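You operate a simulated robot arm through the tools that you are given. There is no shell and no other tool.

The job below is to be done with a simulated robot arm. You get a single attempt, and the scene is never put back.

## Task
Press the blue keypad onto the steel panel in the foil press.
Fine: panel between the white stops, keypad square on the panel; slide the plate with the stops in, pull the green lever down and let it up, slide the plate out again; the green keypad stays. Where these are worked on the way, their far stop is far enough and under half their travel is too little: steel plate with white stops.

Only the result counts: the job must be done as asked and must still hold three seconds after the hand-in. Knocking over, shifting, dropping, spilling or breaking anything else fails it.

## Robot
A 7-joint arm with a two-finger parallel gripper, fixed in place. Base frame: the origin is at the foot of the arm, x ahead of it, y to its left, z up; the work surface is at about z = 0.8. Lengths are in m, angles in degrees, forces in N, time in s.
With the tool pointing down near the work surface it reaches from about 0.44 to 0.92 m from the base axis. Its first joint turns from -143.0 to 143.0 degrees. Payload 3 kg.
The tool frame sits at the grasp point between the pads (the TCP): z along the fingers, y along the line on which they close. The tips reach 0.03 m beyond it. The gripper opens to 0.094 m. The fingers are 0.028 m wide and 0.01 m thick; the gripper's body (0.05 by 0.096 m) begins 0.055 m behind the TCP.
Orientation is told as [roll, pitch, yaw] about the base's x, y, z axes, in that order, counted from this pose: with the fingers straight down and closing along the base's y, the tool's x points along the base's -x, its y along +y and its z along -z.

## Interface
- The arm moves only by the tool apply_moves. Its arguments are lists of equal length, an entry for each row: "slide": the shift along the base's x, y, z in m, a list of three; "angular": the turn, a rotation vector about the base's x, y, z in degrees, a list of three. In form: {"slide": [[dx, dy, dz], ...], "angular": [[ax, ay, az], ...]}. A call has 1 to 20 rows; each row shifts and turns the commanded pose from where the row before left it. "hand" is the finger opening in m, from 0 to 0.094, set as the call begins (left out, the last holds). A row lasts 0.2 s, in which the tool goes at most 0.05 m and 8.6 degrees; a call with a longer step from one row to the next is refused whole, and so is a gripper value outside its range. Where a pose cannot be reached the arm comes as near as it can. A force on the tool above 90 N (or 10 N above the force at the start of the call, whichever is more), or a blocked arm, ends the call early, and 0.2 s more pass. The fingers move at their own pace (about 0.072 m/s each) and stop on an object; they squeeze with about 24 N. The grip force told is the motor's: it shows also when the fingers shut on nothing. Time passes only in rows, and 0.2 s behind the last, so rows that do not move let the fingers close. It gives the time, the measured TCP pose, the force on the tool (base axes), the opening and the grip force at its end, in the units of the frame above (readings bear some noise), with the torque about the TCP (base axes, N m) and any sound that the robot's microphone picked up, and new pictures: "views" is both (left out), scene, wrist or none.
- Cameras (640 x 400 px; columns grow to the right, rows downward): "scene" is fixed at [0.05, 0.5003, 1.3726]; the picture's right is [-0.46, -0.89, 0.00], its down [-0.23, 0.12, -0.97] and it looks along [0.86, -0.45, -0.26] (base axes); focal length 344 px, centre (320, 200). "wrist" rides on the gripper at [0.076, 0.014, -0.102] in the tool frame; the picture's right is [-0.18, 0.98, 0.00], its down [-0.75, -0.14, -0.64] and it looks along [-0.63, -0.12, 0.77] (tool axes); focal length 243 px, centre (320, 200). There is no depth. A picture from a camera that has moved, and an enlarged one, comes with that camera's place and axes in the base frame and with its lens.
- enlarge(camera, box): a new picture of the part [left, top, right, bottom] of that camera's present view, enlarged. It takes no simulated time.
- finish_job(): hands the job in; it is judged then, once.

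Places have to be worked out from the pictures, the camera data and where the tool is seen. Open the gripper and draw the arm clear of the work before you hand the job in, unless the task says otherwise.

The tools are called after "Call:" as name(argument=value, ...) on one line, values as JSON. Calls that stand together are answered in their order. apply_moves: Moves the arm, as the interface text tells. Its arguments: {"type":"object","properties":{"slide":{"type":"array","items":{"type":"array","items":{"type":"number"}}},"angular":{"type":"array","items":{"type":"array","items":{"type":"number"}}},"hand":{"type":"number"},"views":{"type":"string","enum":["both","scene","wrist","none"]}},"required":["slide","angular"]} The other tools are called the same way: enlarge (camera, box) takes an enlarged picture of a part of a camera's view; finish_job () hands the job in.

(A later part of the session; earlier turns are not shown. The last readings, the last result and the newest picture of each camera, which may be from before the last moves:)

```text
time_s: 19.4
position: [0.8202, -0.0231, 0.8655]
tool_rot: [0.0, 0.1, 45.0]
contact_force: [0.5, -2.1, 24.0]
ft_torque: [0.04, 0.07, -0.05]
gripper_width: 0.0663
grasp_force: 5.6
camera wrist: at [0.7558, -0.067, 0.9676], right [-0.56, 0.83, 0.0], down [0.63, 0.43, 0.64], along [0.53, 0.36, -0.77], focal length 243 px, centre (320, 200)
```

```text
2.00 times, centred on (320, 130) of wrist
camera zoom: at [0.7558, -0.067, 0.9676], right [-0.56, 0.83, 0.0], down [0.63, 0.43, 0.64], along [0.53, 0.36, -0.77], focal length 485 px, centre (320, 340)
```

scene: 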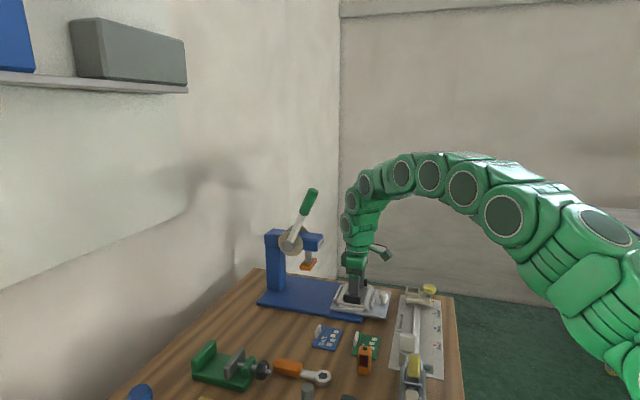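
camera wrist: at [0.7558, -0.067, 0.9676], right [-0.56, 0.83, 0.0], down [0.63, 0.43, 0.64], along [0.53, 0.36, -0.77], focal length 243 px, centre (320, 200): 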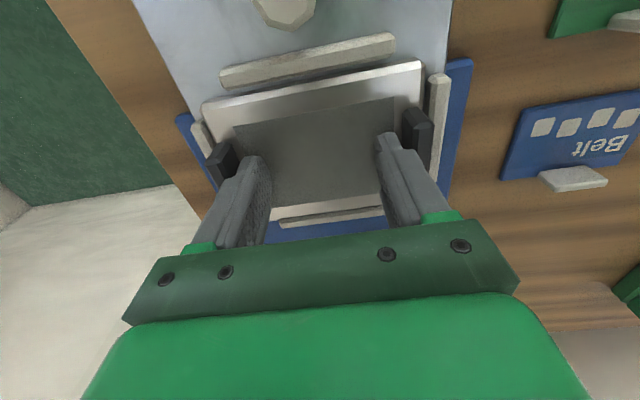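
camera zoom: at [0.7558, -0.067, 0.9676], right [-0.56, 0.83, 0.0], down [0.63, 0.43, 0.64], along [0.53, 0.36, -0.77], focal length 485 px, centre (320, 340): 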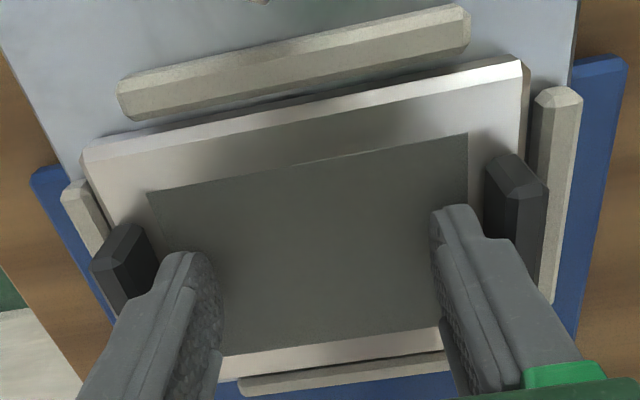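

The fingers are free of the grips, and the tips are just resting on the panel. I raise straight up.

Call:
apply_moves(slide=[[0, 0, 0.004], [0, 0, 0.01], [0, 0, 0.02], [0, 0, 0.03], [0, 0, 0.03]], angular=[[0, 0, 0], [0, 0, 0], [0, 0, 0], [0, 0, 0], [0, 0, 0]])

Call:
enlarge(camera="wrist", box=[180, 0, 460, 200])

Call:
enlarge(camera="scene", box=[320, 250, 400, 330])

```text
time_s: 20.6
position: [0.8199, -0.0229, 0.9587]
tool_rot: [0.0, 0.0, 45.0]
contact_force: [-0.6, 0.2, 0.3]
ft_torque: [-0.01, 0.04, -0.01]
gripper_width: 0.06
grasp_force: 0.1
camera wrist: at [0.7557, -0.0669, 1.0615], right [-0.56, 0.83, 0.0], down [0.63, 0.43, 0.64], along [0.53, 0.36, -0.77], focal length 243 px, centre (320, 200)
```

scene: 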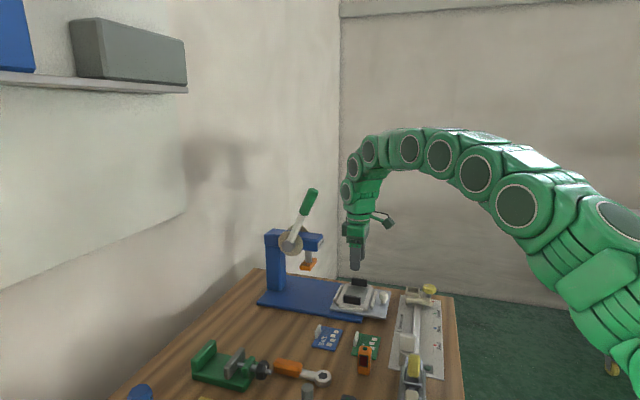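
wrist: 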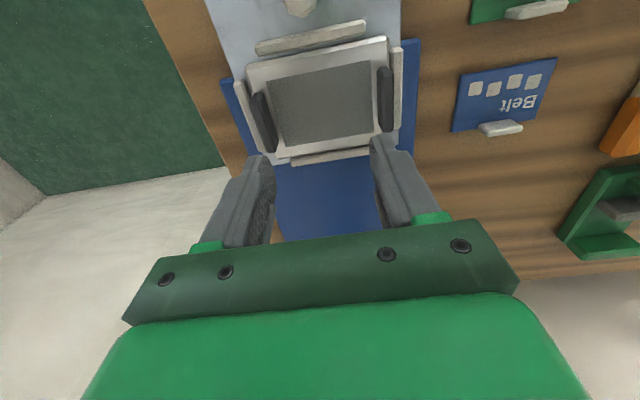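

```text
2.00 times, centred on (320, 100) of wrist
camera zoom: at [0.7557, -0.0669, 1.0615], right [-0.56, 0.83, 0.0], down [0.63, 0.43, 0.64], along [0.53, 0.36, -0.77], focal length 485 px, centre (320, 400)
```

zoom: 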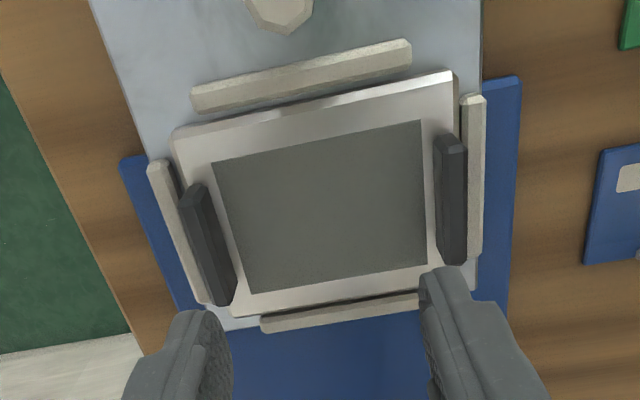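

```text
5.00 times, centred on (360, 290) of scene
camera zoom: at [0.05, 0.5003, 1.3726], right [-0.46, -0.89, 0.0], down [-0.23, 0.12, -0.97], along [0.86, -0.45, -0.26], focal length 1720 px, centre (120, -250)
```

zoom: 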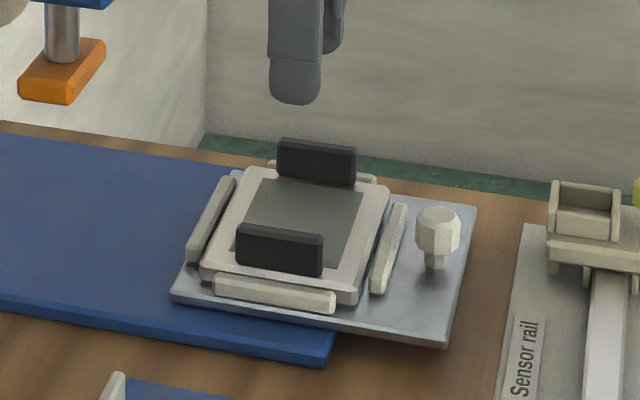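

The panel sits flat and square between all four stops, with its dark field centred at U≈0.5648, W≈0.5933, i.e. (0.8189, -0.0202). Next is the blue keypad. I turn back to -45° and move above its white tab for a close look.

Call:
apply_moves(slide=[[-0.015, 0.0129, 0.002], [-0.015, 0.0129, 0.002], [-0.015, 0.0129, 0.002], [-0.015, 0.0129, 0.002], [-0.015, 0.0129, 0.002], [-0.015, 0.0129, 0.002], [-0.015, 0.0129, 0.002], [-0.015, 0.0129, 0.002], [0.00875, 0.0175, -0.005], [0.00875, 0.0175, -0.005], [0.00875, 0.0175, -0.005], [0.00875, 0.0175, -0.005]], angular=[[0, 0, -7.5], [0, 0, -7.5], [0, 0, -7.5], [0, 0, -7.5], [0, 0, -7.5], [0, 0, -7.5], [0, 0, -7.5], [0, 0, -7.5], [0, 0, -7.5], [0, 0, -7.5], [0, 0, -7.5], [0, 0, -7.5]], hand=0.04)

Call:
enlarge(camera="wrist", box=[220, 10, 420, 150])

Call:
enlarge(camera="scene", box=[300, 310, 360, 360])

```text
time_s: 23.2
position: [0.7361, 0.1517, 0.955]
tool_rot: [0.0, -0.1, -45.1]
contact_force: [-0.3, -0.5, -0.7]
ft_torque: [-0.01, 0.01, 0.02]
gripper_width: 0.04
grasp_force: 0.0
camera wrist: at [0.6917, 0.2148, 1.0575], right [0.83, 0.56, 0.0], down [0.43, -0.63, 0.64], along [0.36, -0.53, -0.77], focal length 243 px, centre (320, 200)
```

scene: 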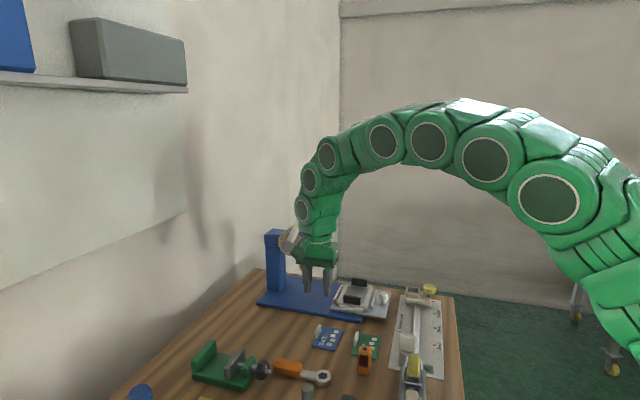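
wrist: 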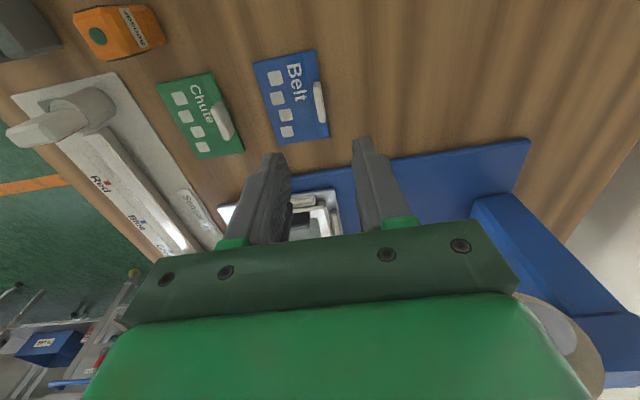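

```text
2.86 times, centred on (320, 80) of wrist
camera zoom: at [0.6917, 0.2148, 1.0575], right [0.83, 0.56, 0.0], down [0.43, -0.63, 0.64], along [0.36, -0.53, -0.77], focal length 693 px, centre (320, 543)
```

zoom: 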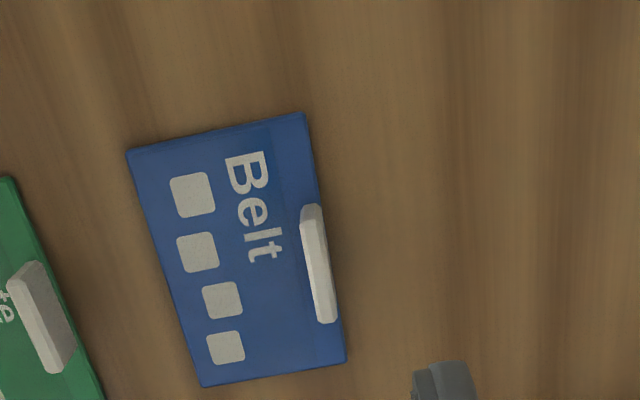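

```text
8.00 times, centred on (330, 335) of scene
camera zoom: at [0.05, 0.5003, 1.3726], right [-0.46, -0.89, 0.0], down [-0.23, 0.12, -0.97], along [0.86, -0.45, -0.26], focal length 2752 px, centre (240, -880)
```

zoom: 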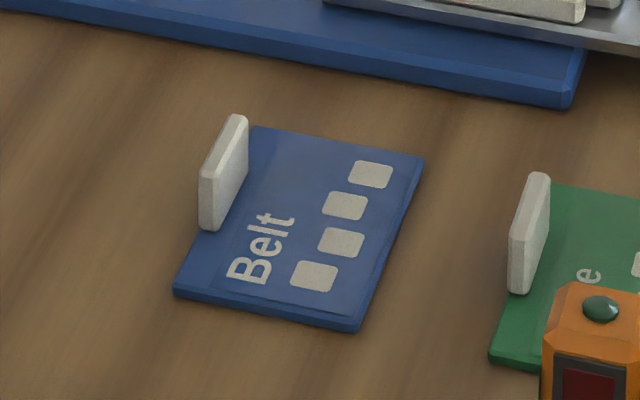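

The keypad is centred at U≈0.600, W≈0.414. Its tab (about 6 mm thick, 35 mm long, 20 mm tall) is flush with the +U edge at about (0.7357, 0.1496). I descend over the tab with the fingers at 40 mm.

Call:
apply_moves(slide=[[-0.0004, -0.0021, -0.03], [0, 0, -0.03], [0, 0, -0.03], [0, 0, -0.018], [0, 0, -0.006]], angular=[[0, 0, 0], [0, 0, 0], [0, 0, 0], [0, 0, 0], [0, 0, 0]])

Call:
enlarge(camera="wrist", box=[200, 60, 440, 220])

Call:
enlarge(camera="scene", box=[290, 290, 370, 355])

```text
time_s: 24.4
position: [0.7352, 0.1489, 0.8406]
tool_rot: [0.0, 0.0, -45.0]
contact_force: [-0.3, -0.5, -0.1]
ft_torque: [-0.01, -0.01, -0.01]
gripper_width: 0.0401
grasp_force: 0.0
camera wrist: at [0.691, 0.2129, 0.943], right [0.83, 0.56, 0.0], down [0.43, -0.63, 0.64], along [0.36, -0.53, -0.77], focal length 243 px, centre (320, 200)
```

scene: 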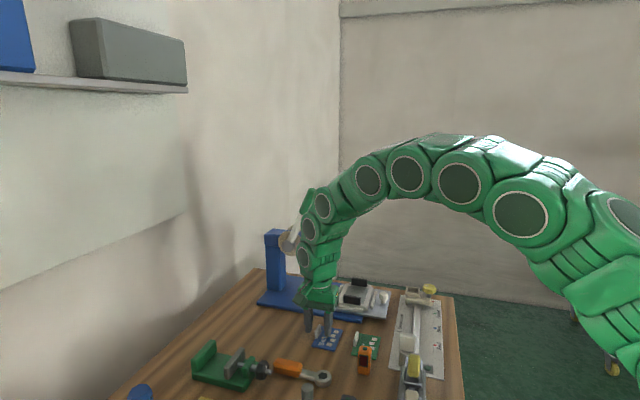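
wrist: 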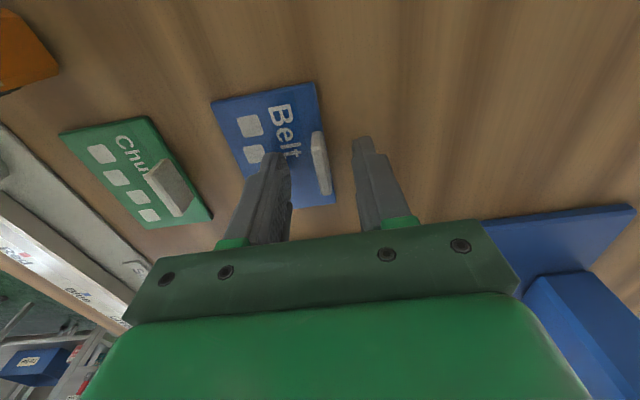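

```text
2.50 times, centred on (320, 140) of wrist
camera zoom: at [0.691, 0.2129, 0.943], right [0.83, 0.56, 0.0], down [0.43, -0.63, 0.64], along [0.36, -0.53, -0.77], focal length 606 px, centre (320, 350)
```

zoom: 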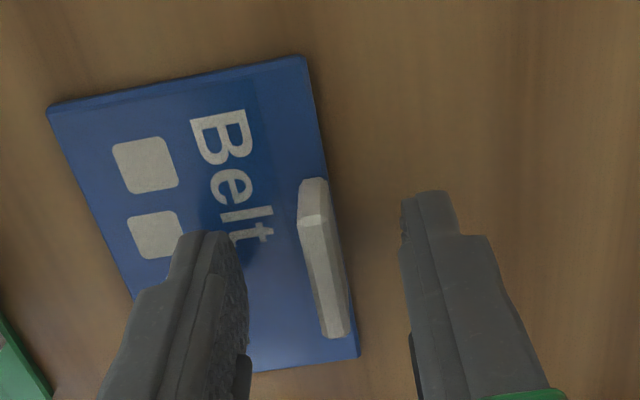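

```text
6.15 times, centred on (330, 322) of scene
camera zoom: at [0.05, 0.5003, 1.3726], right [-0.46, -0.89, 0.0], down [-0.23, 0.12, -0.97], along [0.86, -0.45, -0.26], focal length 2117 px, centre (258, -554)
```

zoom: 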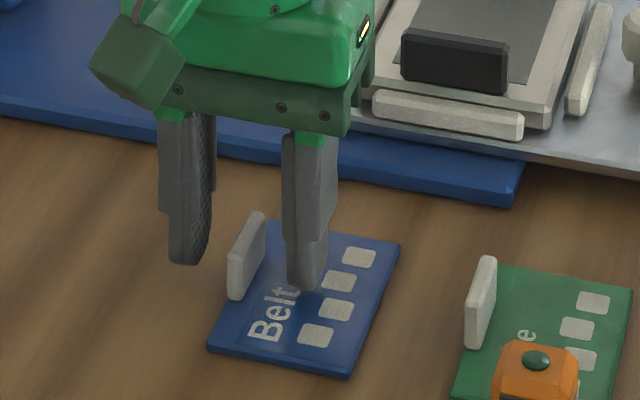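

The tab is centred between the fingers. I lower 3 mm and close on it.

Call:
apply_moves(slide=[[0, 0, -0.003], [0, 0, 0]], angular=[[0, 0, 0], [0, 0, 0]], views="none")

Call:
apply_moves(slide=[[0, 0, 0], [0, 0, 0], [0, 0, 0], [0, 0, 0]], angular=[[0, 0, 0], [0, 0, 0], [0, 0, 0], [0, 0, 0]], hand=0.0)

Call:
enlarge(camera="scene", box=[290, 290, 370, 355])

```text
time_s: 25.0
position: [0.7351, 0.1492, 0.8373]
tool_rot: [0.0, -0.1, -45.0]
contact_force: [-0.1, 0.1, 0.3]
ft_torque: [0.0, -0.01, 0.01]
gripper_width: 0.0402
grasp_force: 0.2
```

```text
time_s: 26.0
position: [0.7351, 0.1489, 0.8374]
tool_rot: [0.0, 0.0, -45.0]
contact_force: [-0.1, 0.3, 1.0]
ft_torque: [0.0, 0.02, -0.01]
gripper_width: 0.0059
grasp_force: 24.3
camera wrist: at [0.6911, 0.2128, 0.9403], right [0.83, 0.56, 0.0], down [0.43, -0.63, 0.64], along [0.36, -0.53, -0.77], focal length 243 px, centre (320, 200)
```

scene: 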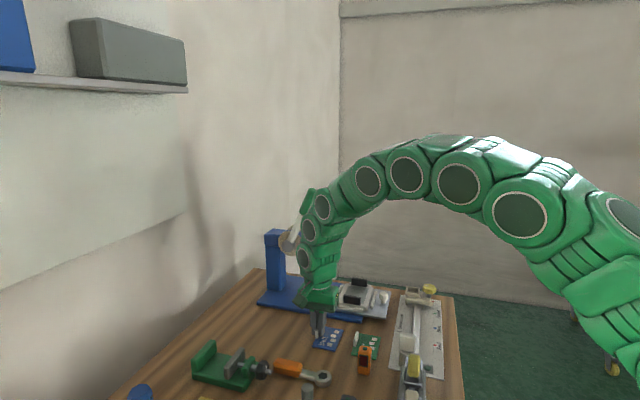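
wrist: 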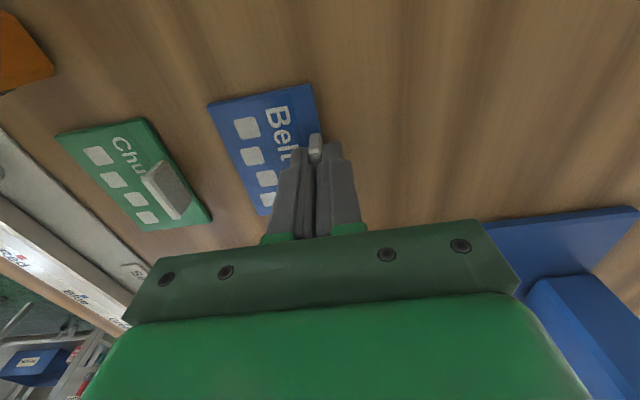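

```text
6.15 times, centred on (330, 322) of scene
camera zoom: at [0.05, 0.5003, 1.3726], right [-0.46, -0.89, 0.0], down [-0.23, 0.12, -0.97], along [0.86, -0.45, -0.26], focal length 2117 px, centre (258, -554)
```

zoom: 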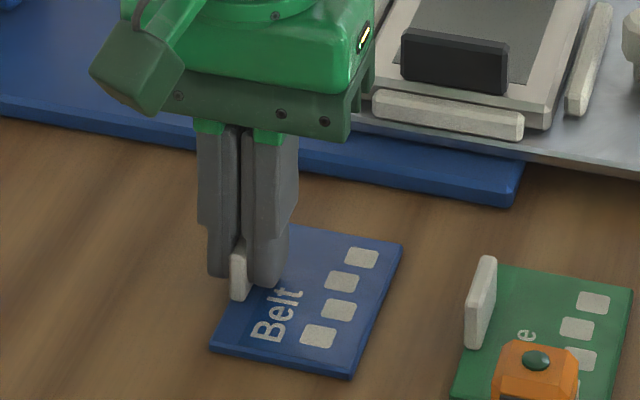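

The tab is gripped (5.9 mm, 24 N). I lift a little and check how the keypad hangs.

Call:
apply_moves(slide=[[0, 0, 0.005], [0, 0, 0.01], [0, 0, 0.015], [0, 0, 0]], angular=[[0, 0, 0], [0, 0, 0], [0, 0, 0], [0, 0, 0]])

Call:
enlarge(camera="wrist", box=[190, 70, 350, 220])

Call:
enlarge(camera="scene", box=[290, 270, 370, 345])

```text
time_s: 27.0
position: [0.7347, 0.1481, 0.8676]
tool_rot: [0.0, 0.0, -45.0]
contact_force: [0.9, 0.6, -0.1]
ft_torque: [-0.04, 0.01, 0.01]
gripper_width: 0.0057
grasp_force: 24.5
camera wrist: at [0.6906, 0.2121, 0.9698], right [0.83, 0.56, 0.0], down [0.43, -0.63, 0.64], along [0.36, -0.53, -0.77], focal length 243 px, centre (320, 200)
```

scene: 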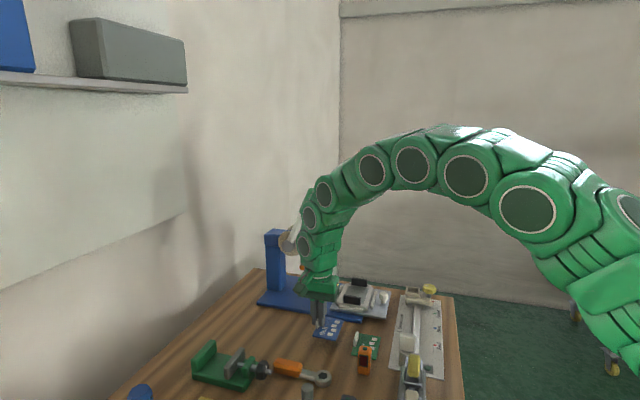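
wrist: 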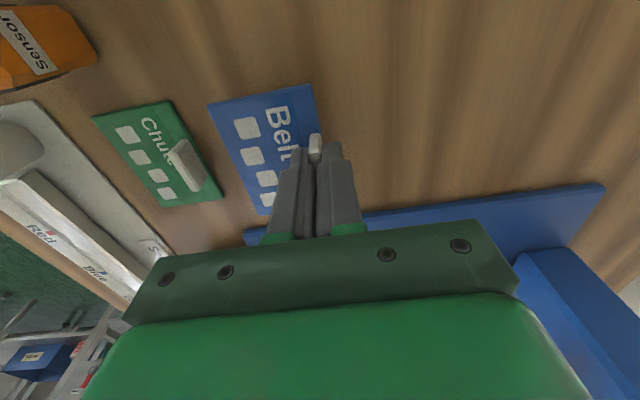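

```text
2.67 times, centred on (270, 145) of wrist
camera zoom: at [0.6906, 0.2121, 0.9698], right [0.83, 0.56, 0.0], down [0.43, -0.63, 0.64], along [0.36, -0.53, -0.77], focal length 647 px, centre (453, 347)
```

zoom: 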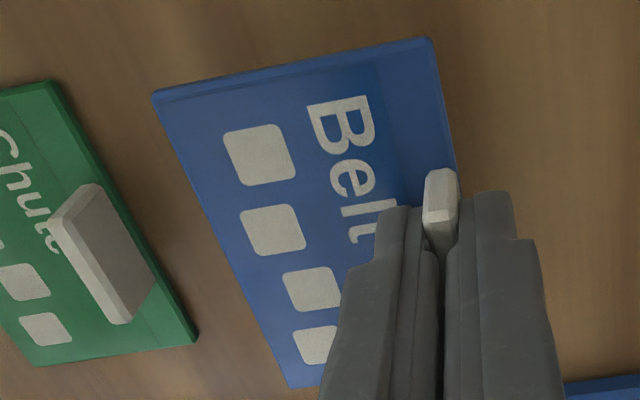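

```text
5.33 times, centred on (330, 308) of scene
camera zoom: at [0.05, 0.5003, 1.3726], right [-0.46, -0.89, 0.0], down [-0.23, 0.12, -0.97], along [0.86, -0.45, -0.26], focal length 1834 px, centre (267, -373)
```

zoom: 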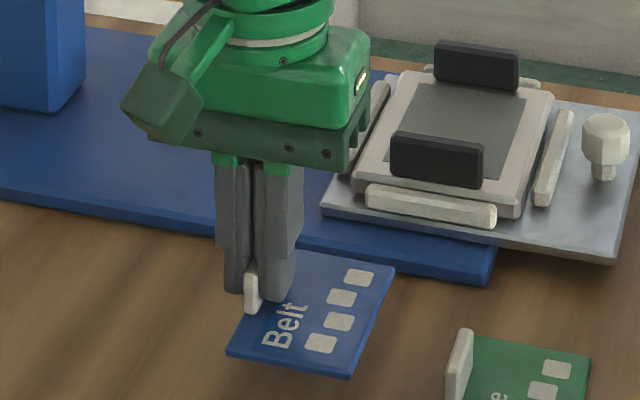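

The keypad hangs flat and square; its centre is about -25.7 mm in U and -0.6 mm in W from the TCP. I carry it around at low U towards the panel.

Call:
apply_moves(slide=[[0, 0, 0.024], [-0.0116, -0.014, 0.024], [-0.0116, -0.014, 0.024], [-0.0116, -0.014, 0.002], [0.0246, -0.0246, 0], [0.0246, -0.0246, 0], [0.0246, -0.0246, 0], [0.0246, -0.0246, 0], [0.0246, -0.0246, 0], [0, 0, 0]], angular=[[0, 0, 0], [0, 0, 0], [0, 0, 0], [0, 0, 0], [0, 0, 0], [0, 0, 0], [0, 0, 0], [0, 0, 0], [0, 0, 0], [0, 0, 0]])

Call:
enlarge(camera="wrist", box=[190, 30, 430, 220])

Call:
enlarge(camera="scene", box=[280, 180, 410, 320])

```text
time_s: 29.2
position: [0.8232, -0.0195, 0.9421]
tool_rot: [0.0, 0.0, -45.0]
contact_force: [-1.0, 0.3, -0.3]
ft_torque: [0.0, -0.01, 0.01]
gripper_width: 0.0059
grasp_force: 24.2
camera wrist: at [0.7791, 0.0457, 1.0443], right [0.83, 0.56, 0.0], down [0.43, -0.63, 0.64], along [0.36, -0.53, -0.77], focal length 243 px, centre (320, 200)
```

scene: 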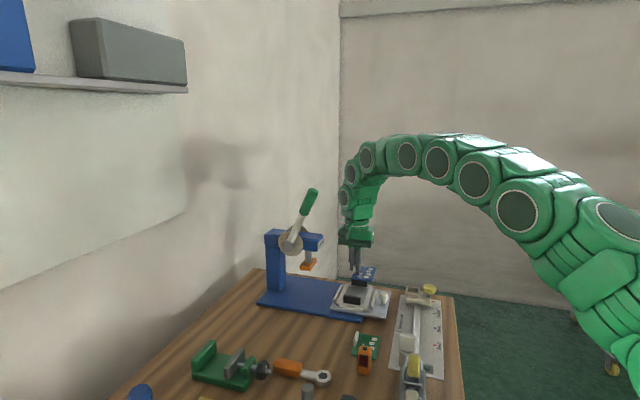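
wrist: 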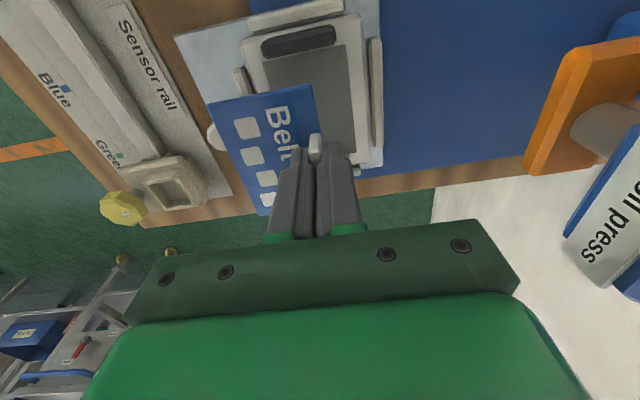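

```text
2.11 times, centred on (310, 125) of wrist
camera zoom: at [0.7791, 0.0457, 1.0443], right [0.83, 0.56, 0.0], down [0.43, -0.63, 0.64], along [0.36, -0.53, -0.77], focal length 511 px, centre (341, 358)
```

zoom: 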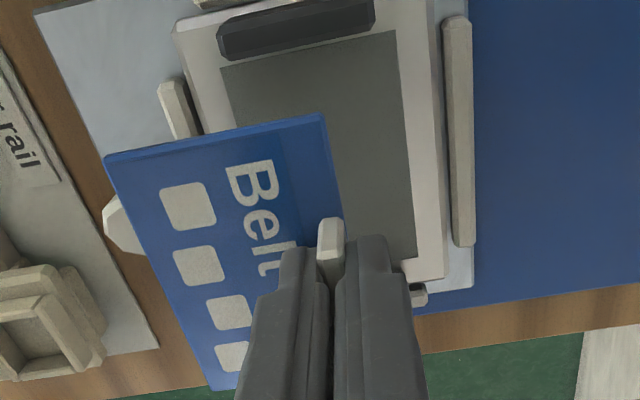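

```text
2.86 times, centred on (345, 250) of scene
camera zoom: at [0.05, 0.5003, 1.3726], right [-0.46, -0.89, 0.0], down [-0.23, 0.12, -0.97], along [0.86, -0.45, -0.26], focal length 983 px, centre (249, 57)
```

zoom: 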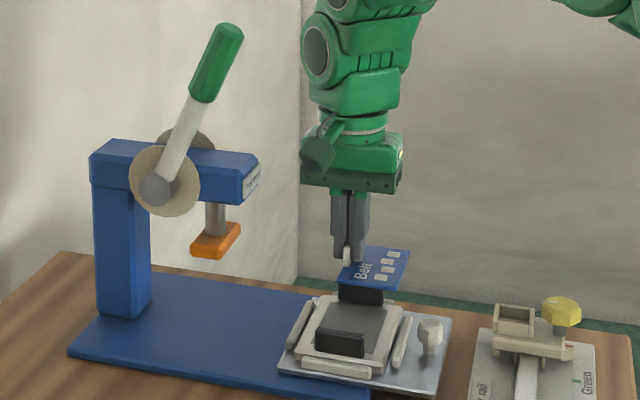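

Measured in this one view, the keypad must shift +21.5 mm in U and -1 mm in W to sit centred on the dark field. I shift and descend to about 12 mm above the panel for a final check.

Call:
apply_moves(slide=[[0.0073, 0.008, 0], [0.0072, 0.0079, 0], [0, 0, -0.019], [0, 0, -0.019], [0, 0, -0.019], [0, 0, 0]], angular=[[0, 0, 0], [0, 0, 0], [0, 0, 0], [0, 0, 0], [0, 0, 0], [0, 0, 0]])

Call:
enlarge(camera="wrist", box=[190, 40, 400, 220])

Call:
enlarge(camera="scene", box=[320, 245, 400, 325])

```text
time_s: 30.6
position: [0.838, -0.0016, 0.8838]
tool_rot: [0.0, 0.0, -45.0]
contact_force: [-1.1, 0.1, 0.0]
ft_torque: [0.04, 0.02, 0.01]
gripper_width: 0.0059
grasp_force: 24.0
camera wrist: at [0.793, 0.0628, 0.9871], right [0.83, 0.56, 0.0], down [0.43, -0.63, 0.64], along [0.36, -0.53, -0.77], focal length 243 px, centre (320, 200)
```

scene: 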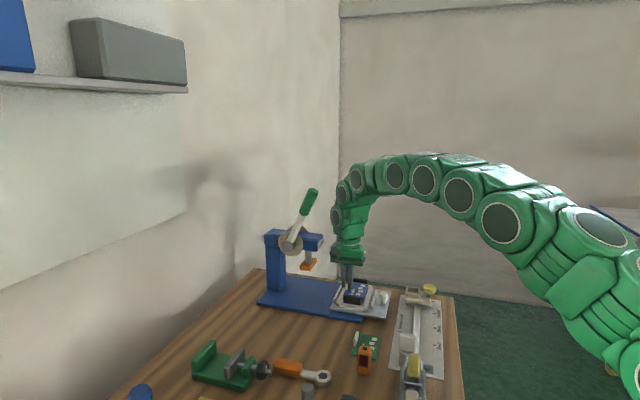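
wrist: 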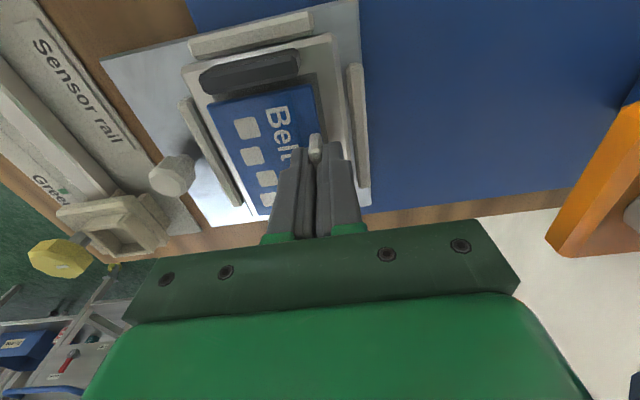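

```text
2.22 times, centred on (295, 130) of wrist
camera zoom: at [0.793, 0.0628, 0.9871], right [0.83, 0.56, 0.0], down [0.43, -0.63, 0.64], along [0.36, -0.53, -0.77], focal length 539 px, centre (376, 356)
```

zoom: 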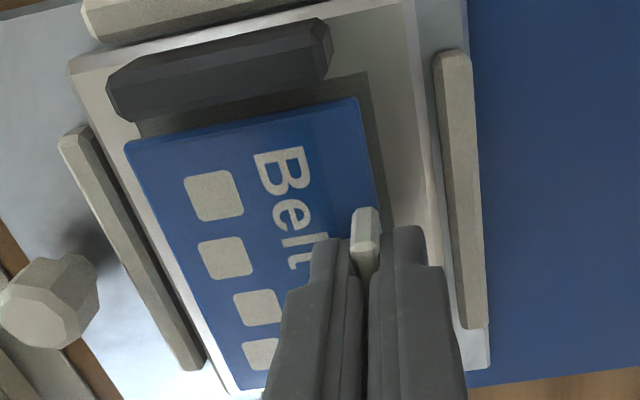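

```text
5.00 times, centred on (360, 285) of scene
camera zoom: at [0.05, 0.5003, 1.3726], right [-0.46, -0.89, 0.0], down [-0.23, 0.12, -0.97], along [0.86, -0.45, -0.26], focal length 1720 px, centre (120, -225)
```

zoom: 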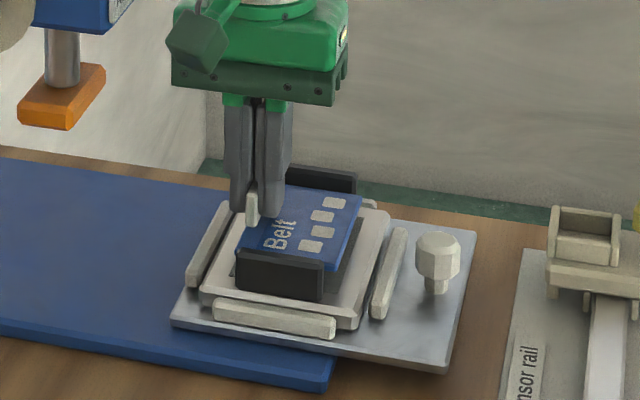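

The keypad is centred on the dark field within about 1 mm and is square. I lower it to just above the panel and watch the force.

Call:
apply_moves(slide=[[0.0004, -0.0004, -0.005], [0, 0, -0.004], [0, 0, -0.001], [0, 0, 0]], angular=[[0, 0, 0], [0, 0, 0], [0, 0, 0], [0, 0, 0]], views="none")

Call:
enlarge(camera="scene", box=[330, 260, 390, 310])

```text
time_s: 31.6
position: [0.8385, -0.0009, 0.8746]
tool_rot: [0.0, 0.0, -45.0]
contact_force: [-0.7, -0.5, -1.2]
ft_torque: [0.02, -0.04, 0.01]
gripper_width: 0.0058
grasp_force: 23.9
```

```text
8.00 times, centred on (360, 285) of scene
camera zoom: at [0.05, 0.5003, 1.3726], right [-0.46, -0.89, 0.0], down [-0.23, 0.12, -0.97], along [0.86, -0.45, -0.26], focal length 2752 px, centre (0, -480)
```

zoom: 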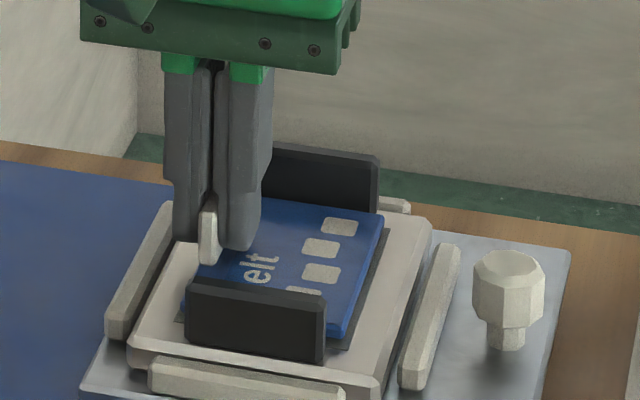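

No contact yet at z=0.8746. I lower in 1 mm steps until the keypad touches.

Call:
apply_moves(slide=[[0, 0, -0.001], [0, 0, 0]], angular=[[0, 0, 0], [0, 0, 0]], views="none")

Call:
apply_moves(slide=[[0, 0, -0.001], [0, 0, 0]], angular=[[0, 0, 0], [0, 0, 0]])

```text
time_s: 32.2
position: [0.8394, -0.0002, 0.8732]
tool_rot: [0.0, 0.1, -45.0]
contact_force: [0.0, -0.3, -0.8]
ft_torque: [-0.01, 0.01, 0.01]
gripper_width: 0.0057
grasp_force: 24.3
```

```text
time_s: 32.8
position: [0.839, -0.0007, 0.8729]
tool_rot: [-0.1, -0.1, -45.0]
contact_force: [0.3, -0.3, 0.8]
ft_torque: [-0.02, 0.0, 0.0]
gripper_width: 0.0058
grasp_force: 24.0
camera wrist: at [0.7941, 0.0627, 0.9753], right [0.83, 0.56, 0.0], down [0.43, -0.63, 0.64], along [0.36, -0.53, -0.77], focal length 243 px, centre (320, 200)
```

scene: 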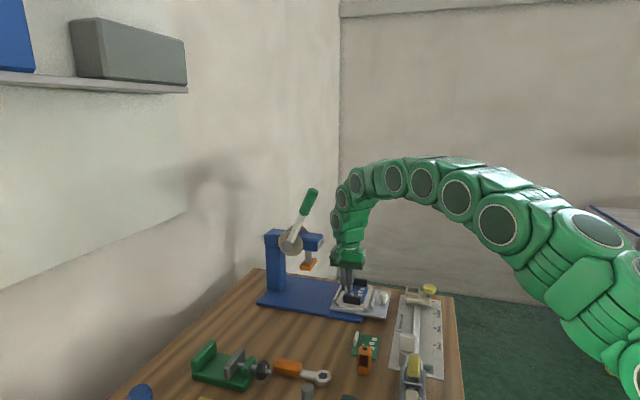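
wrist: 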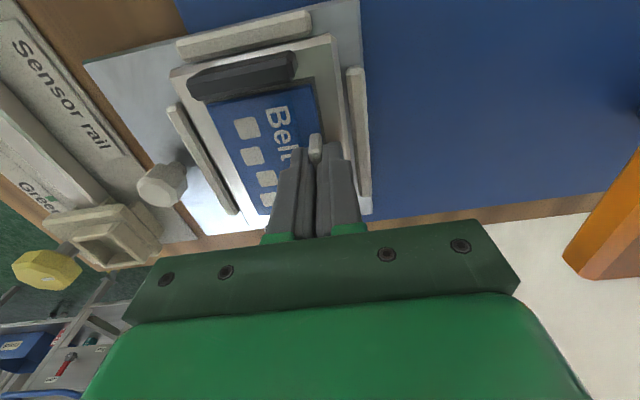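

Contact is only just beginning. One more millimetre, then a closer look.

Call:
apply_moves(slide=[[0, 0, -0.001], [0, 0, 0]], angular=[[0, 0, 0], [0, 0, 0]], views="none")

Call:
enlarge(camera="wrist", box=[160, 20, 380, 220])

Call:
enlarge(camera="scene", box=[330, 260, 390, 310])

```text
time_s: 33.4
position: [0.8382, -0.0018, 0.8728]
tool_rot: [0.1, -0.1, -45.0]
contact_force: [-0.4, 1.8, 12.2]
ft_torque: [0.03, 0.12, -0.02]
gripper_width: 0.0056
grasp_force: 24.1
```

```text
2.00 times, centred on (270, 120) of wrist
camera zoom: at [0.7941, 0.0627, 0.975], right [0.83, 0.56, 0.0], down [0.43, -0.63, 0.64], along [0.36, -0.53, -0.77], focal length 485 px, centre (420, 360)
```

zoom: 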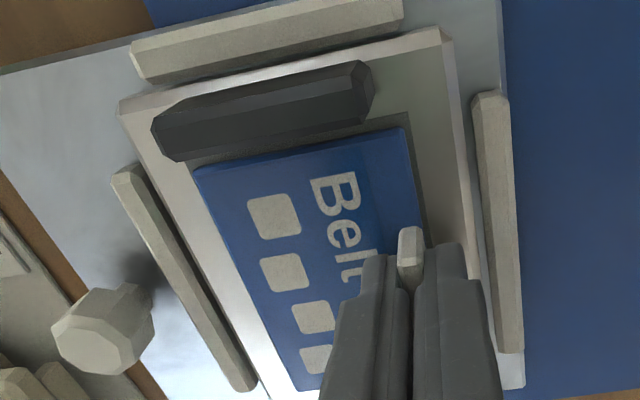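

```text
8.00 times, centred on (360, 285) of scene
camera zoom: at [0.05, 0.5003, 1.3726], right [-0.46, -0.89, 0.0], down [-0.23, 0.12, -0.97], along [0.86, -0.45, -0.26], focal length 2752 px, centre (0, -480)
```

zoom: 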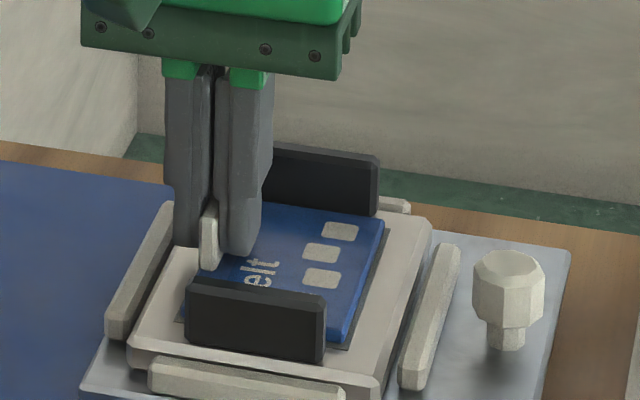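

The keypad rests on the panel with 12 N of push. I ease off slightly and open the fingers to 22 mm to let go of the tab.

Call:
apply_moves(slide=[[0, 0, 0.0007], [0, 0, 0]], angular=[[0, 0, 0], [0, 0, 0]], views="none")

Call:
apply_moves(slide=[[0, 0, 0], [0, 0, 0], [0, 0, 0]], angular=[[0, 0, 0], [0, 0, 0], [0, 0, 0]], hand=0.022, views="none")

Call:
enlarge(camera="wrist", box=[160, 20, 380, 220])

```text
time_s: 34.0
position: [0.8377, -0.0008, 0.8723]
tool_rot: [0.0, 0.0, -45.0]
contact_force: [0.8, -1.5, 8.5]
ft_torque: [-0.09, -0.01, 0.01]
gripper_width: 0.0057
grasp_force: 24.1
```

```text
time_s: 34.8
position: [0.8378, -0.0015, 0.8727]
tool_rot: [0.0, 0.0, -44.9]
contact_force: [0.2, 0.0, 0.6]
ft_torque: [0.0, 0.02, 0.01]
gripper_width: 0.022
grasp_force: 0.0
```

```text
2.00 times, centred on (270, 120) of wrist
camera zoom: at [0.794, 0.0626, 0.975], right [0.83, 0.56, 0.0], down [0.43, -0.63, 0.64], along [0.36, -0.53, -0.77], focal length 485 px, centre (420, 360)
```

zoom: 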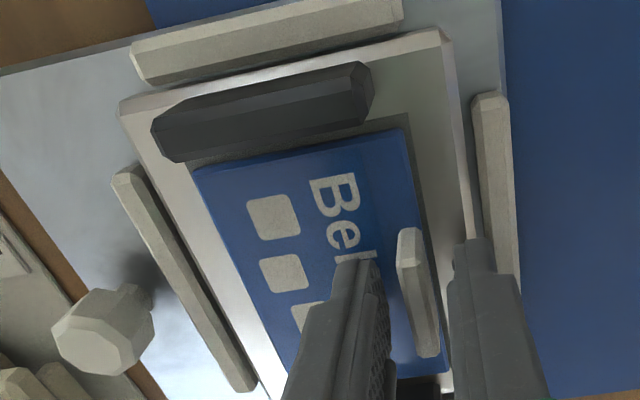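

Released. I raise straight up and back off to -U to see how the keypad lies on the panel.

Call:
apply_moves(slide=[[0, 0, 0.01], [0, 0, 0.025], [0, 0, 0.03], [-0.01, -0.01, 0.02], [-0.01, -0.01, 0.015], [0, 0, 0]], angular=[[0, 0, 0], [0, 0, 0], [0, 0, 0], [0, 0, 0], [0, 0, 0], [0, 0, 0]])

Call:
enlarge(camera="wrist", box=[210, 20, 410, 160])

Call:
enlarge(camera="scene", box=[330, 260, 400, 320])

```text
time_s: 36.2
position: [0.8184, -0.0209, 0.9728]
tool_rot: [0.0, 0.0, -45.1]
contact_force: [0.5, 0.1, -0.2]
ft_torque: [0.0, 0.0, 0.03]
gripper_width: 0.0219
grasp_force: 0.0
camera wrist: at [0.7741, 0.0429, 1.0747], right [0.83, 0.56, 0.0], down [0.43, -0.63, 0.64], along [0.36, -0.53, -0.77], focal length 243 px, centre (320, 200)
```

scene: 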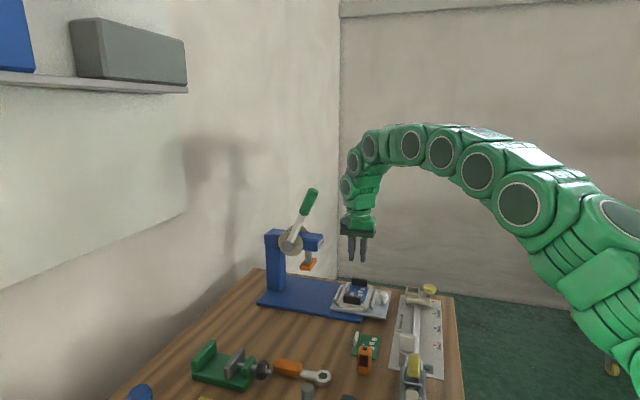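
wrist: 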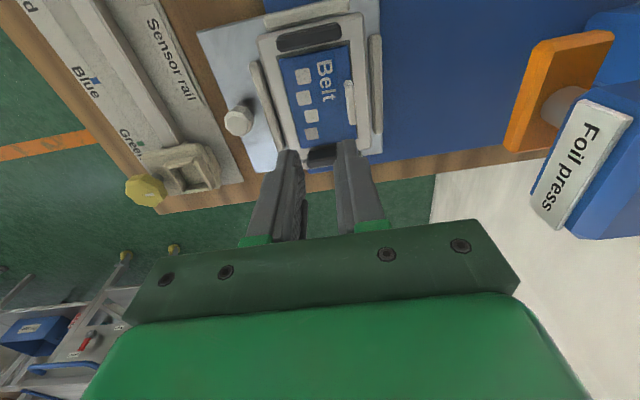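

```text
2.86 times, centred on (310, 90) of wrist
camera zoom: at [0.7741, 0.0429, 1.0747], right [0.83, 0.56, 0.0], down [0.43, -0.63, 0.64], along [0.36, -0.53, -0.77], focal length 693 px, centre (349, 514)
```

zoom: 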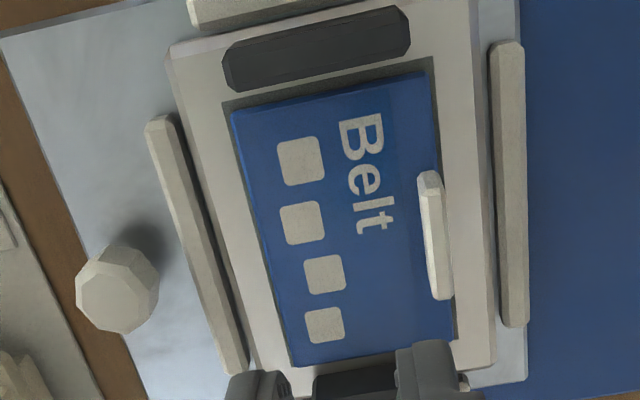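

```text
6.67 times, centred on (365, 290) of scene
camera zoom: at [0.05, 0.5003, 1.3726], right [-0.46, -0.89, 0.0], down [-0.23, 0.12, -0.97], along [0.86, -0.45, -0.26], focal length 2293 px, centre (20, -400)
```

zoom: 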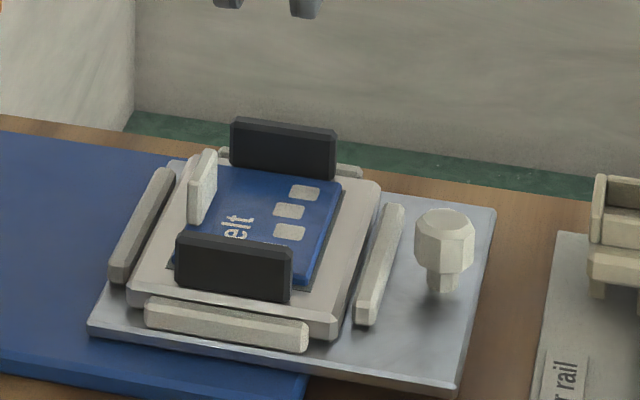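

The keypad lies square and centred on the dark field. Next is sliding the plate in by its white knob, which is at about U=0.484, W=0.594 with its top near z=0.849. To keep the wrist clear of the lever I'll use yaw +45° with a 20° lean back, so I move over there with the fingers at 55 mm.

Call:
apply_moves(slide=[[-0.0053, -0.0053, 0], [-0.0053, -0.0053, 0], [-0.0053, -0.0053, 0], [-0.0053, -0.0053, 0], [-0.0053, -0.0053, 0], [-0.0053, -0.0053, 0], [-0.0053, -0.0053, 0], [-0.0053, -0.0053, 0], [-0.0053, -0.0053, 0], [-0.0053, -0.0053, 0], [-0.0053, -0.0053, 0], [-0.0053, -0.0053, 0], [0, 0, 0], [0, 0, 0], [0, 0, 0], [0, 0, 0]], angular=[[0, 0, 7.5], [0, 0, 7.5], [0, 0, 7.5], [0, 0, 7.5], [0, 0, 7.5], [0, 0, 7.5], [0, 0, 7.5], [0, 0, 7.5], [0, 0, 7.5], [0, 0, 7.5], [0, 0, 7.5], [0, 0, 7.5], [4.714, -4.714, 0], [4.714, -4.714, 0], [4.714, -4.714, 0], [0, 0, 0]], hand=0.055)

Call:
enlarge(camera="scene", box=[280, 170, 440, 320])

```text
time_s: 39.6
position: [0.755, -0.0846, 0.9714]
tool_rot: [0.1, -20.0, 45.0]
contact_force: [0.2, 0.6, -0.1]
ft_torque: [0.06, 0.02, 0.0]
gripper_width: 0.0548
grasp_force: 0.0
camera wrist: at [0.6689, -0.1499, 1.0425], right [-0.57, 0.82, 0.06], down [0.44, 0.25, 0.86], along [0.69, 0.52, -0.5], focal length 243 px, centre (320, 200)
```

scene: 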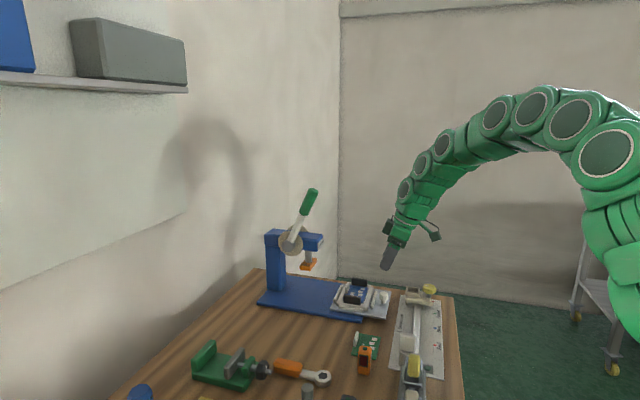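
wrist: 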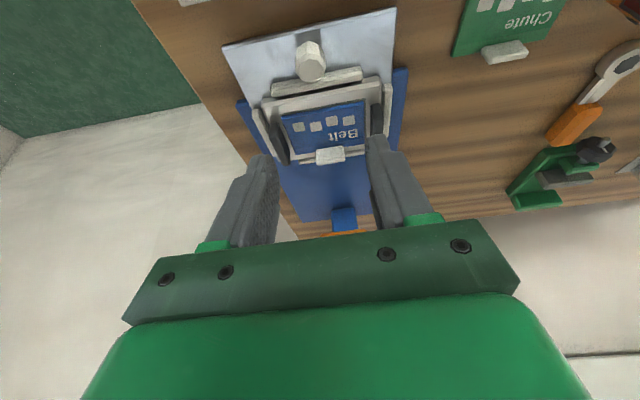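

```text
2.67 times, centred on (360, 245) of scene
camera zoom: at [0.05, 0.5003, 1.3726], right [-0.46, -0.89, 0.0], down [-0.23, 0.12, -0.97], along [0.86, -0.45, -0.26], focal length 917 px, centre (213, 80)
```

zoom: 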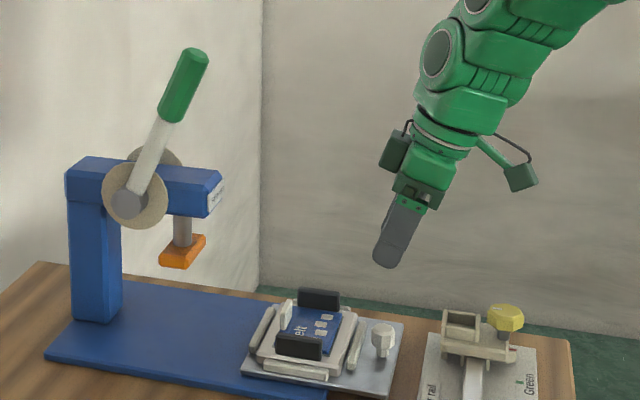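

The lean is right: the fingers point towards the press. I descend around the knob to z≈0.885 and check.

Call:
apply_moves(slide=[[0.0018, 0.0014, -0.03], [0, 0, -0.03], [0, 0, -0.026], [0, 0, 0]], angular=[[0, 0, 0], [0, 0, 0], [0, 0, 0], [0, 0, 0]])

Call:
enlarge(camera="wrist", box=[200, 30, 440, 220])

Call:
enlarge(camera="scene", box=[340, 240, 440, 330])

```text
time_s: 40.6
position: [0.7573, -0.0832, 0.8863]
tool_rot: [-0.1, -20.0, 45.0]
contact_force: [-0.6, -0.2, 0.4]
ft_torque: [-0.01, -0.03, -0.02]
gripper_width: 0.055
grasp_force: 0.0
camera wrist: at [0.671, -0.1491, 0.957], right [-0.57, 0.82, 0.06], down [0.45, 0.25, 0.86], along [0.69, 0.52, -0.5], focal length 243 px, centre (320, 200)
```

scene: 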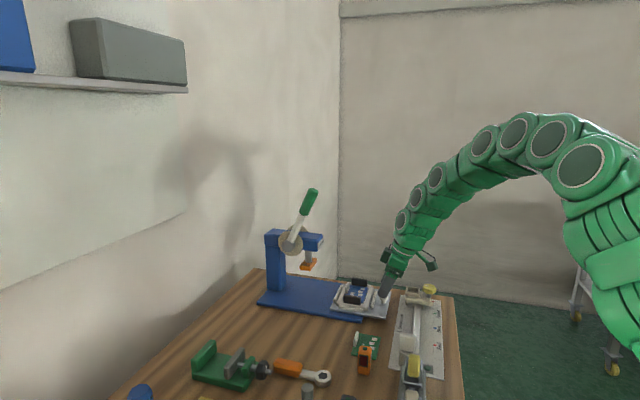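
wrist: 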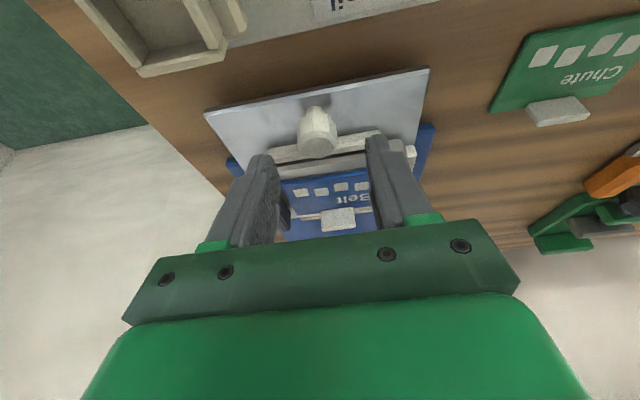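

```text
2.11 times, centred on (320, 125) of wrist
camera zoom: at [0.671, -0.1491, 0.957], right [-0.57, 0.82, 0.06], down [0.45, 0.25, 0.86], along [0.69, 0.52, -0.5], focal length 511 px, centre (320, 358)
```

zoom: 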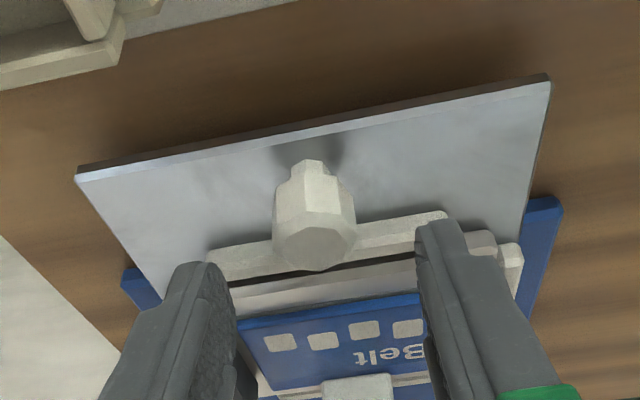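

```text
4.44 times, centred on (390, 285) of scene
camera zoom: at [0.05, 0.5003, 1.3726], right [-0.46, -0.89, 0.0], down [-0.23, 0.12, -0.97], along [0.86, -0.45, -0.26], focal length 1529 px, centre (9, -178)
```

zoom: 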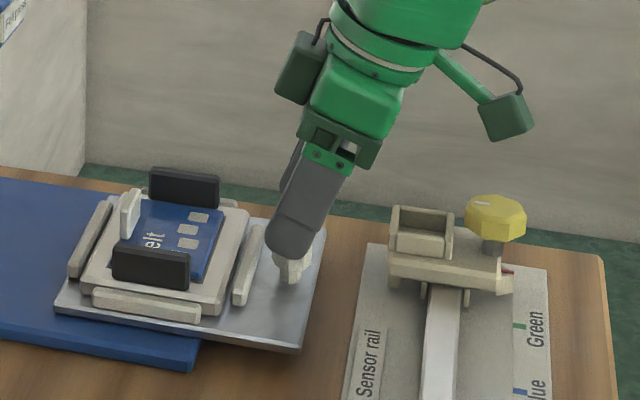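

The knob is centred between the fingers and the stop ahead of it is clear. I lower 24 mm and close on the knob.

Call:
apply_moves(slide=[[0, 0, -0.012], [0, 0, -0.012], [0, 0, 0]], angular=[[0, 0, 0], [0, 0, 0], [0, 0, 0]], views="none")

Call:
apply_moves(slide=[[0, 0, 0], [0, 0, 0], [0, 0, 0], [0, 0, 0]], angular=[[0, 0, 0], [0, 0, 0], [0, 0, 0], [0, 0, 0]], hand=0.0)

Call:
enlarge(camera="scene", box=[320, 240, 420, 330])

```text
time_s: 41.4
position: [0.7571, -0.0841, 0.8614]
tool_rot: [0.0, -20.0, 45.0]
contact_force: [0.4, -0.9, -0.4]
ft_torque: [-0.02, 0.0, -0.02]
gripper_width: 0.0549
grasp_force: 0.1
```

```text
time_s: 42.4
position: [0.7572, -0.0844, 0.8633]
tool_rot: [0.0, -20.0, 44.9]
contact_force: [9.6, -5.7, -2.2]
ft_torque: [0.19, 0.08, -0.06]
gripper_width: 0.0254
grasp_force: 44.4
camera wrist: at [0.6711, -0.1495, 0.9327], right [-0.57, 0.82, 0.06], down [0.44, 0.25, 0.86], along [0.69, 0.52, -0.5], focal length 243 px, centre (320, 200)
```

scene: 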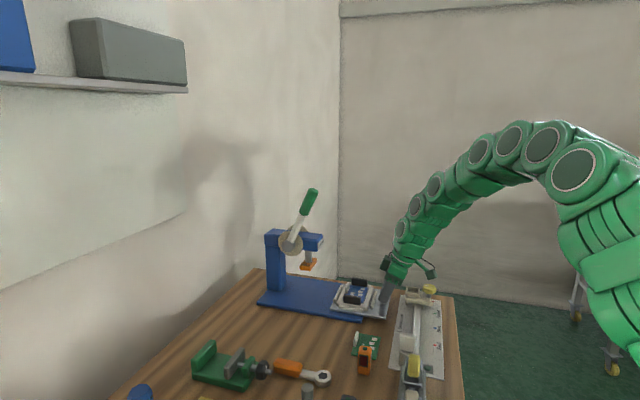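
wrist: 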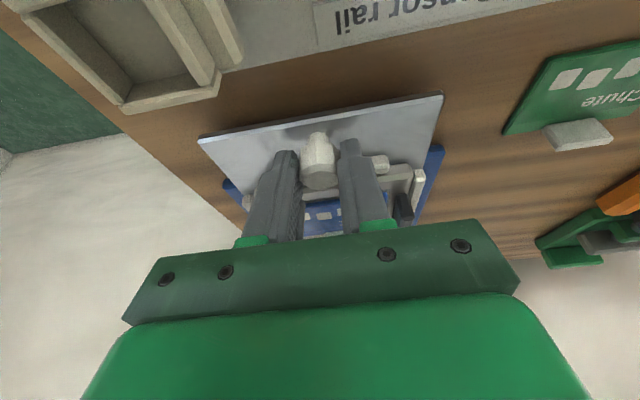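

```text
4.44 times, centred on (370, 285) of scene
camera zoom: at [0.05, 0.5003, 1.3726], right [-0.46, -0.89, 0.0], down [-0.23, 0.12, -0.97], along [0.86, -0.45, -0.26], focal length 1529 px, centre (98, -178)
```

zoom: 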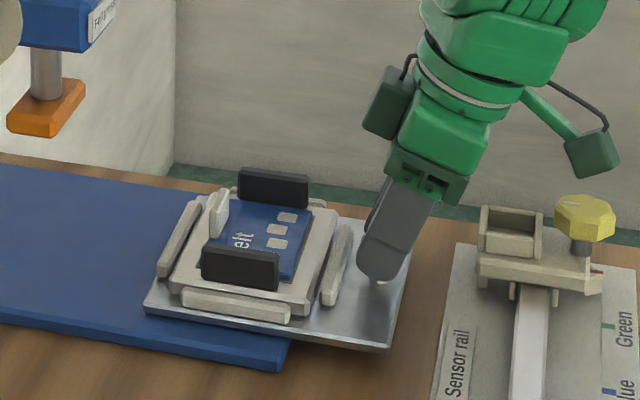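

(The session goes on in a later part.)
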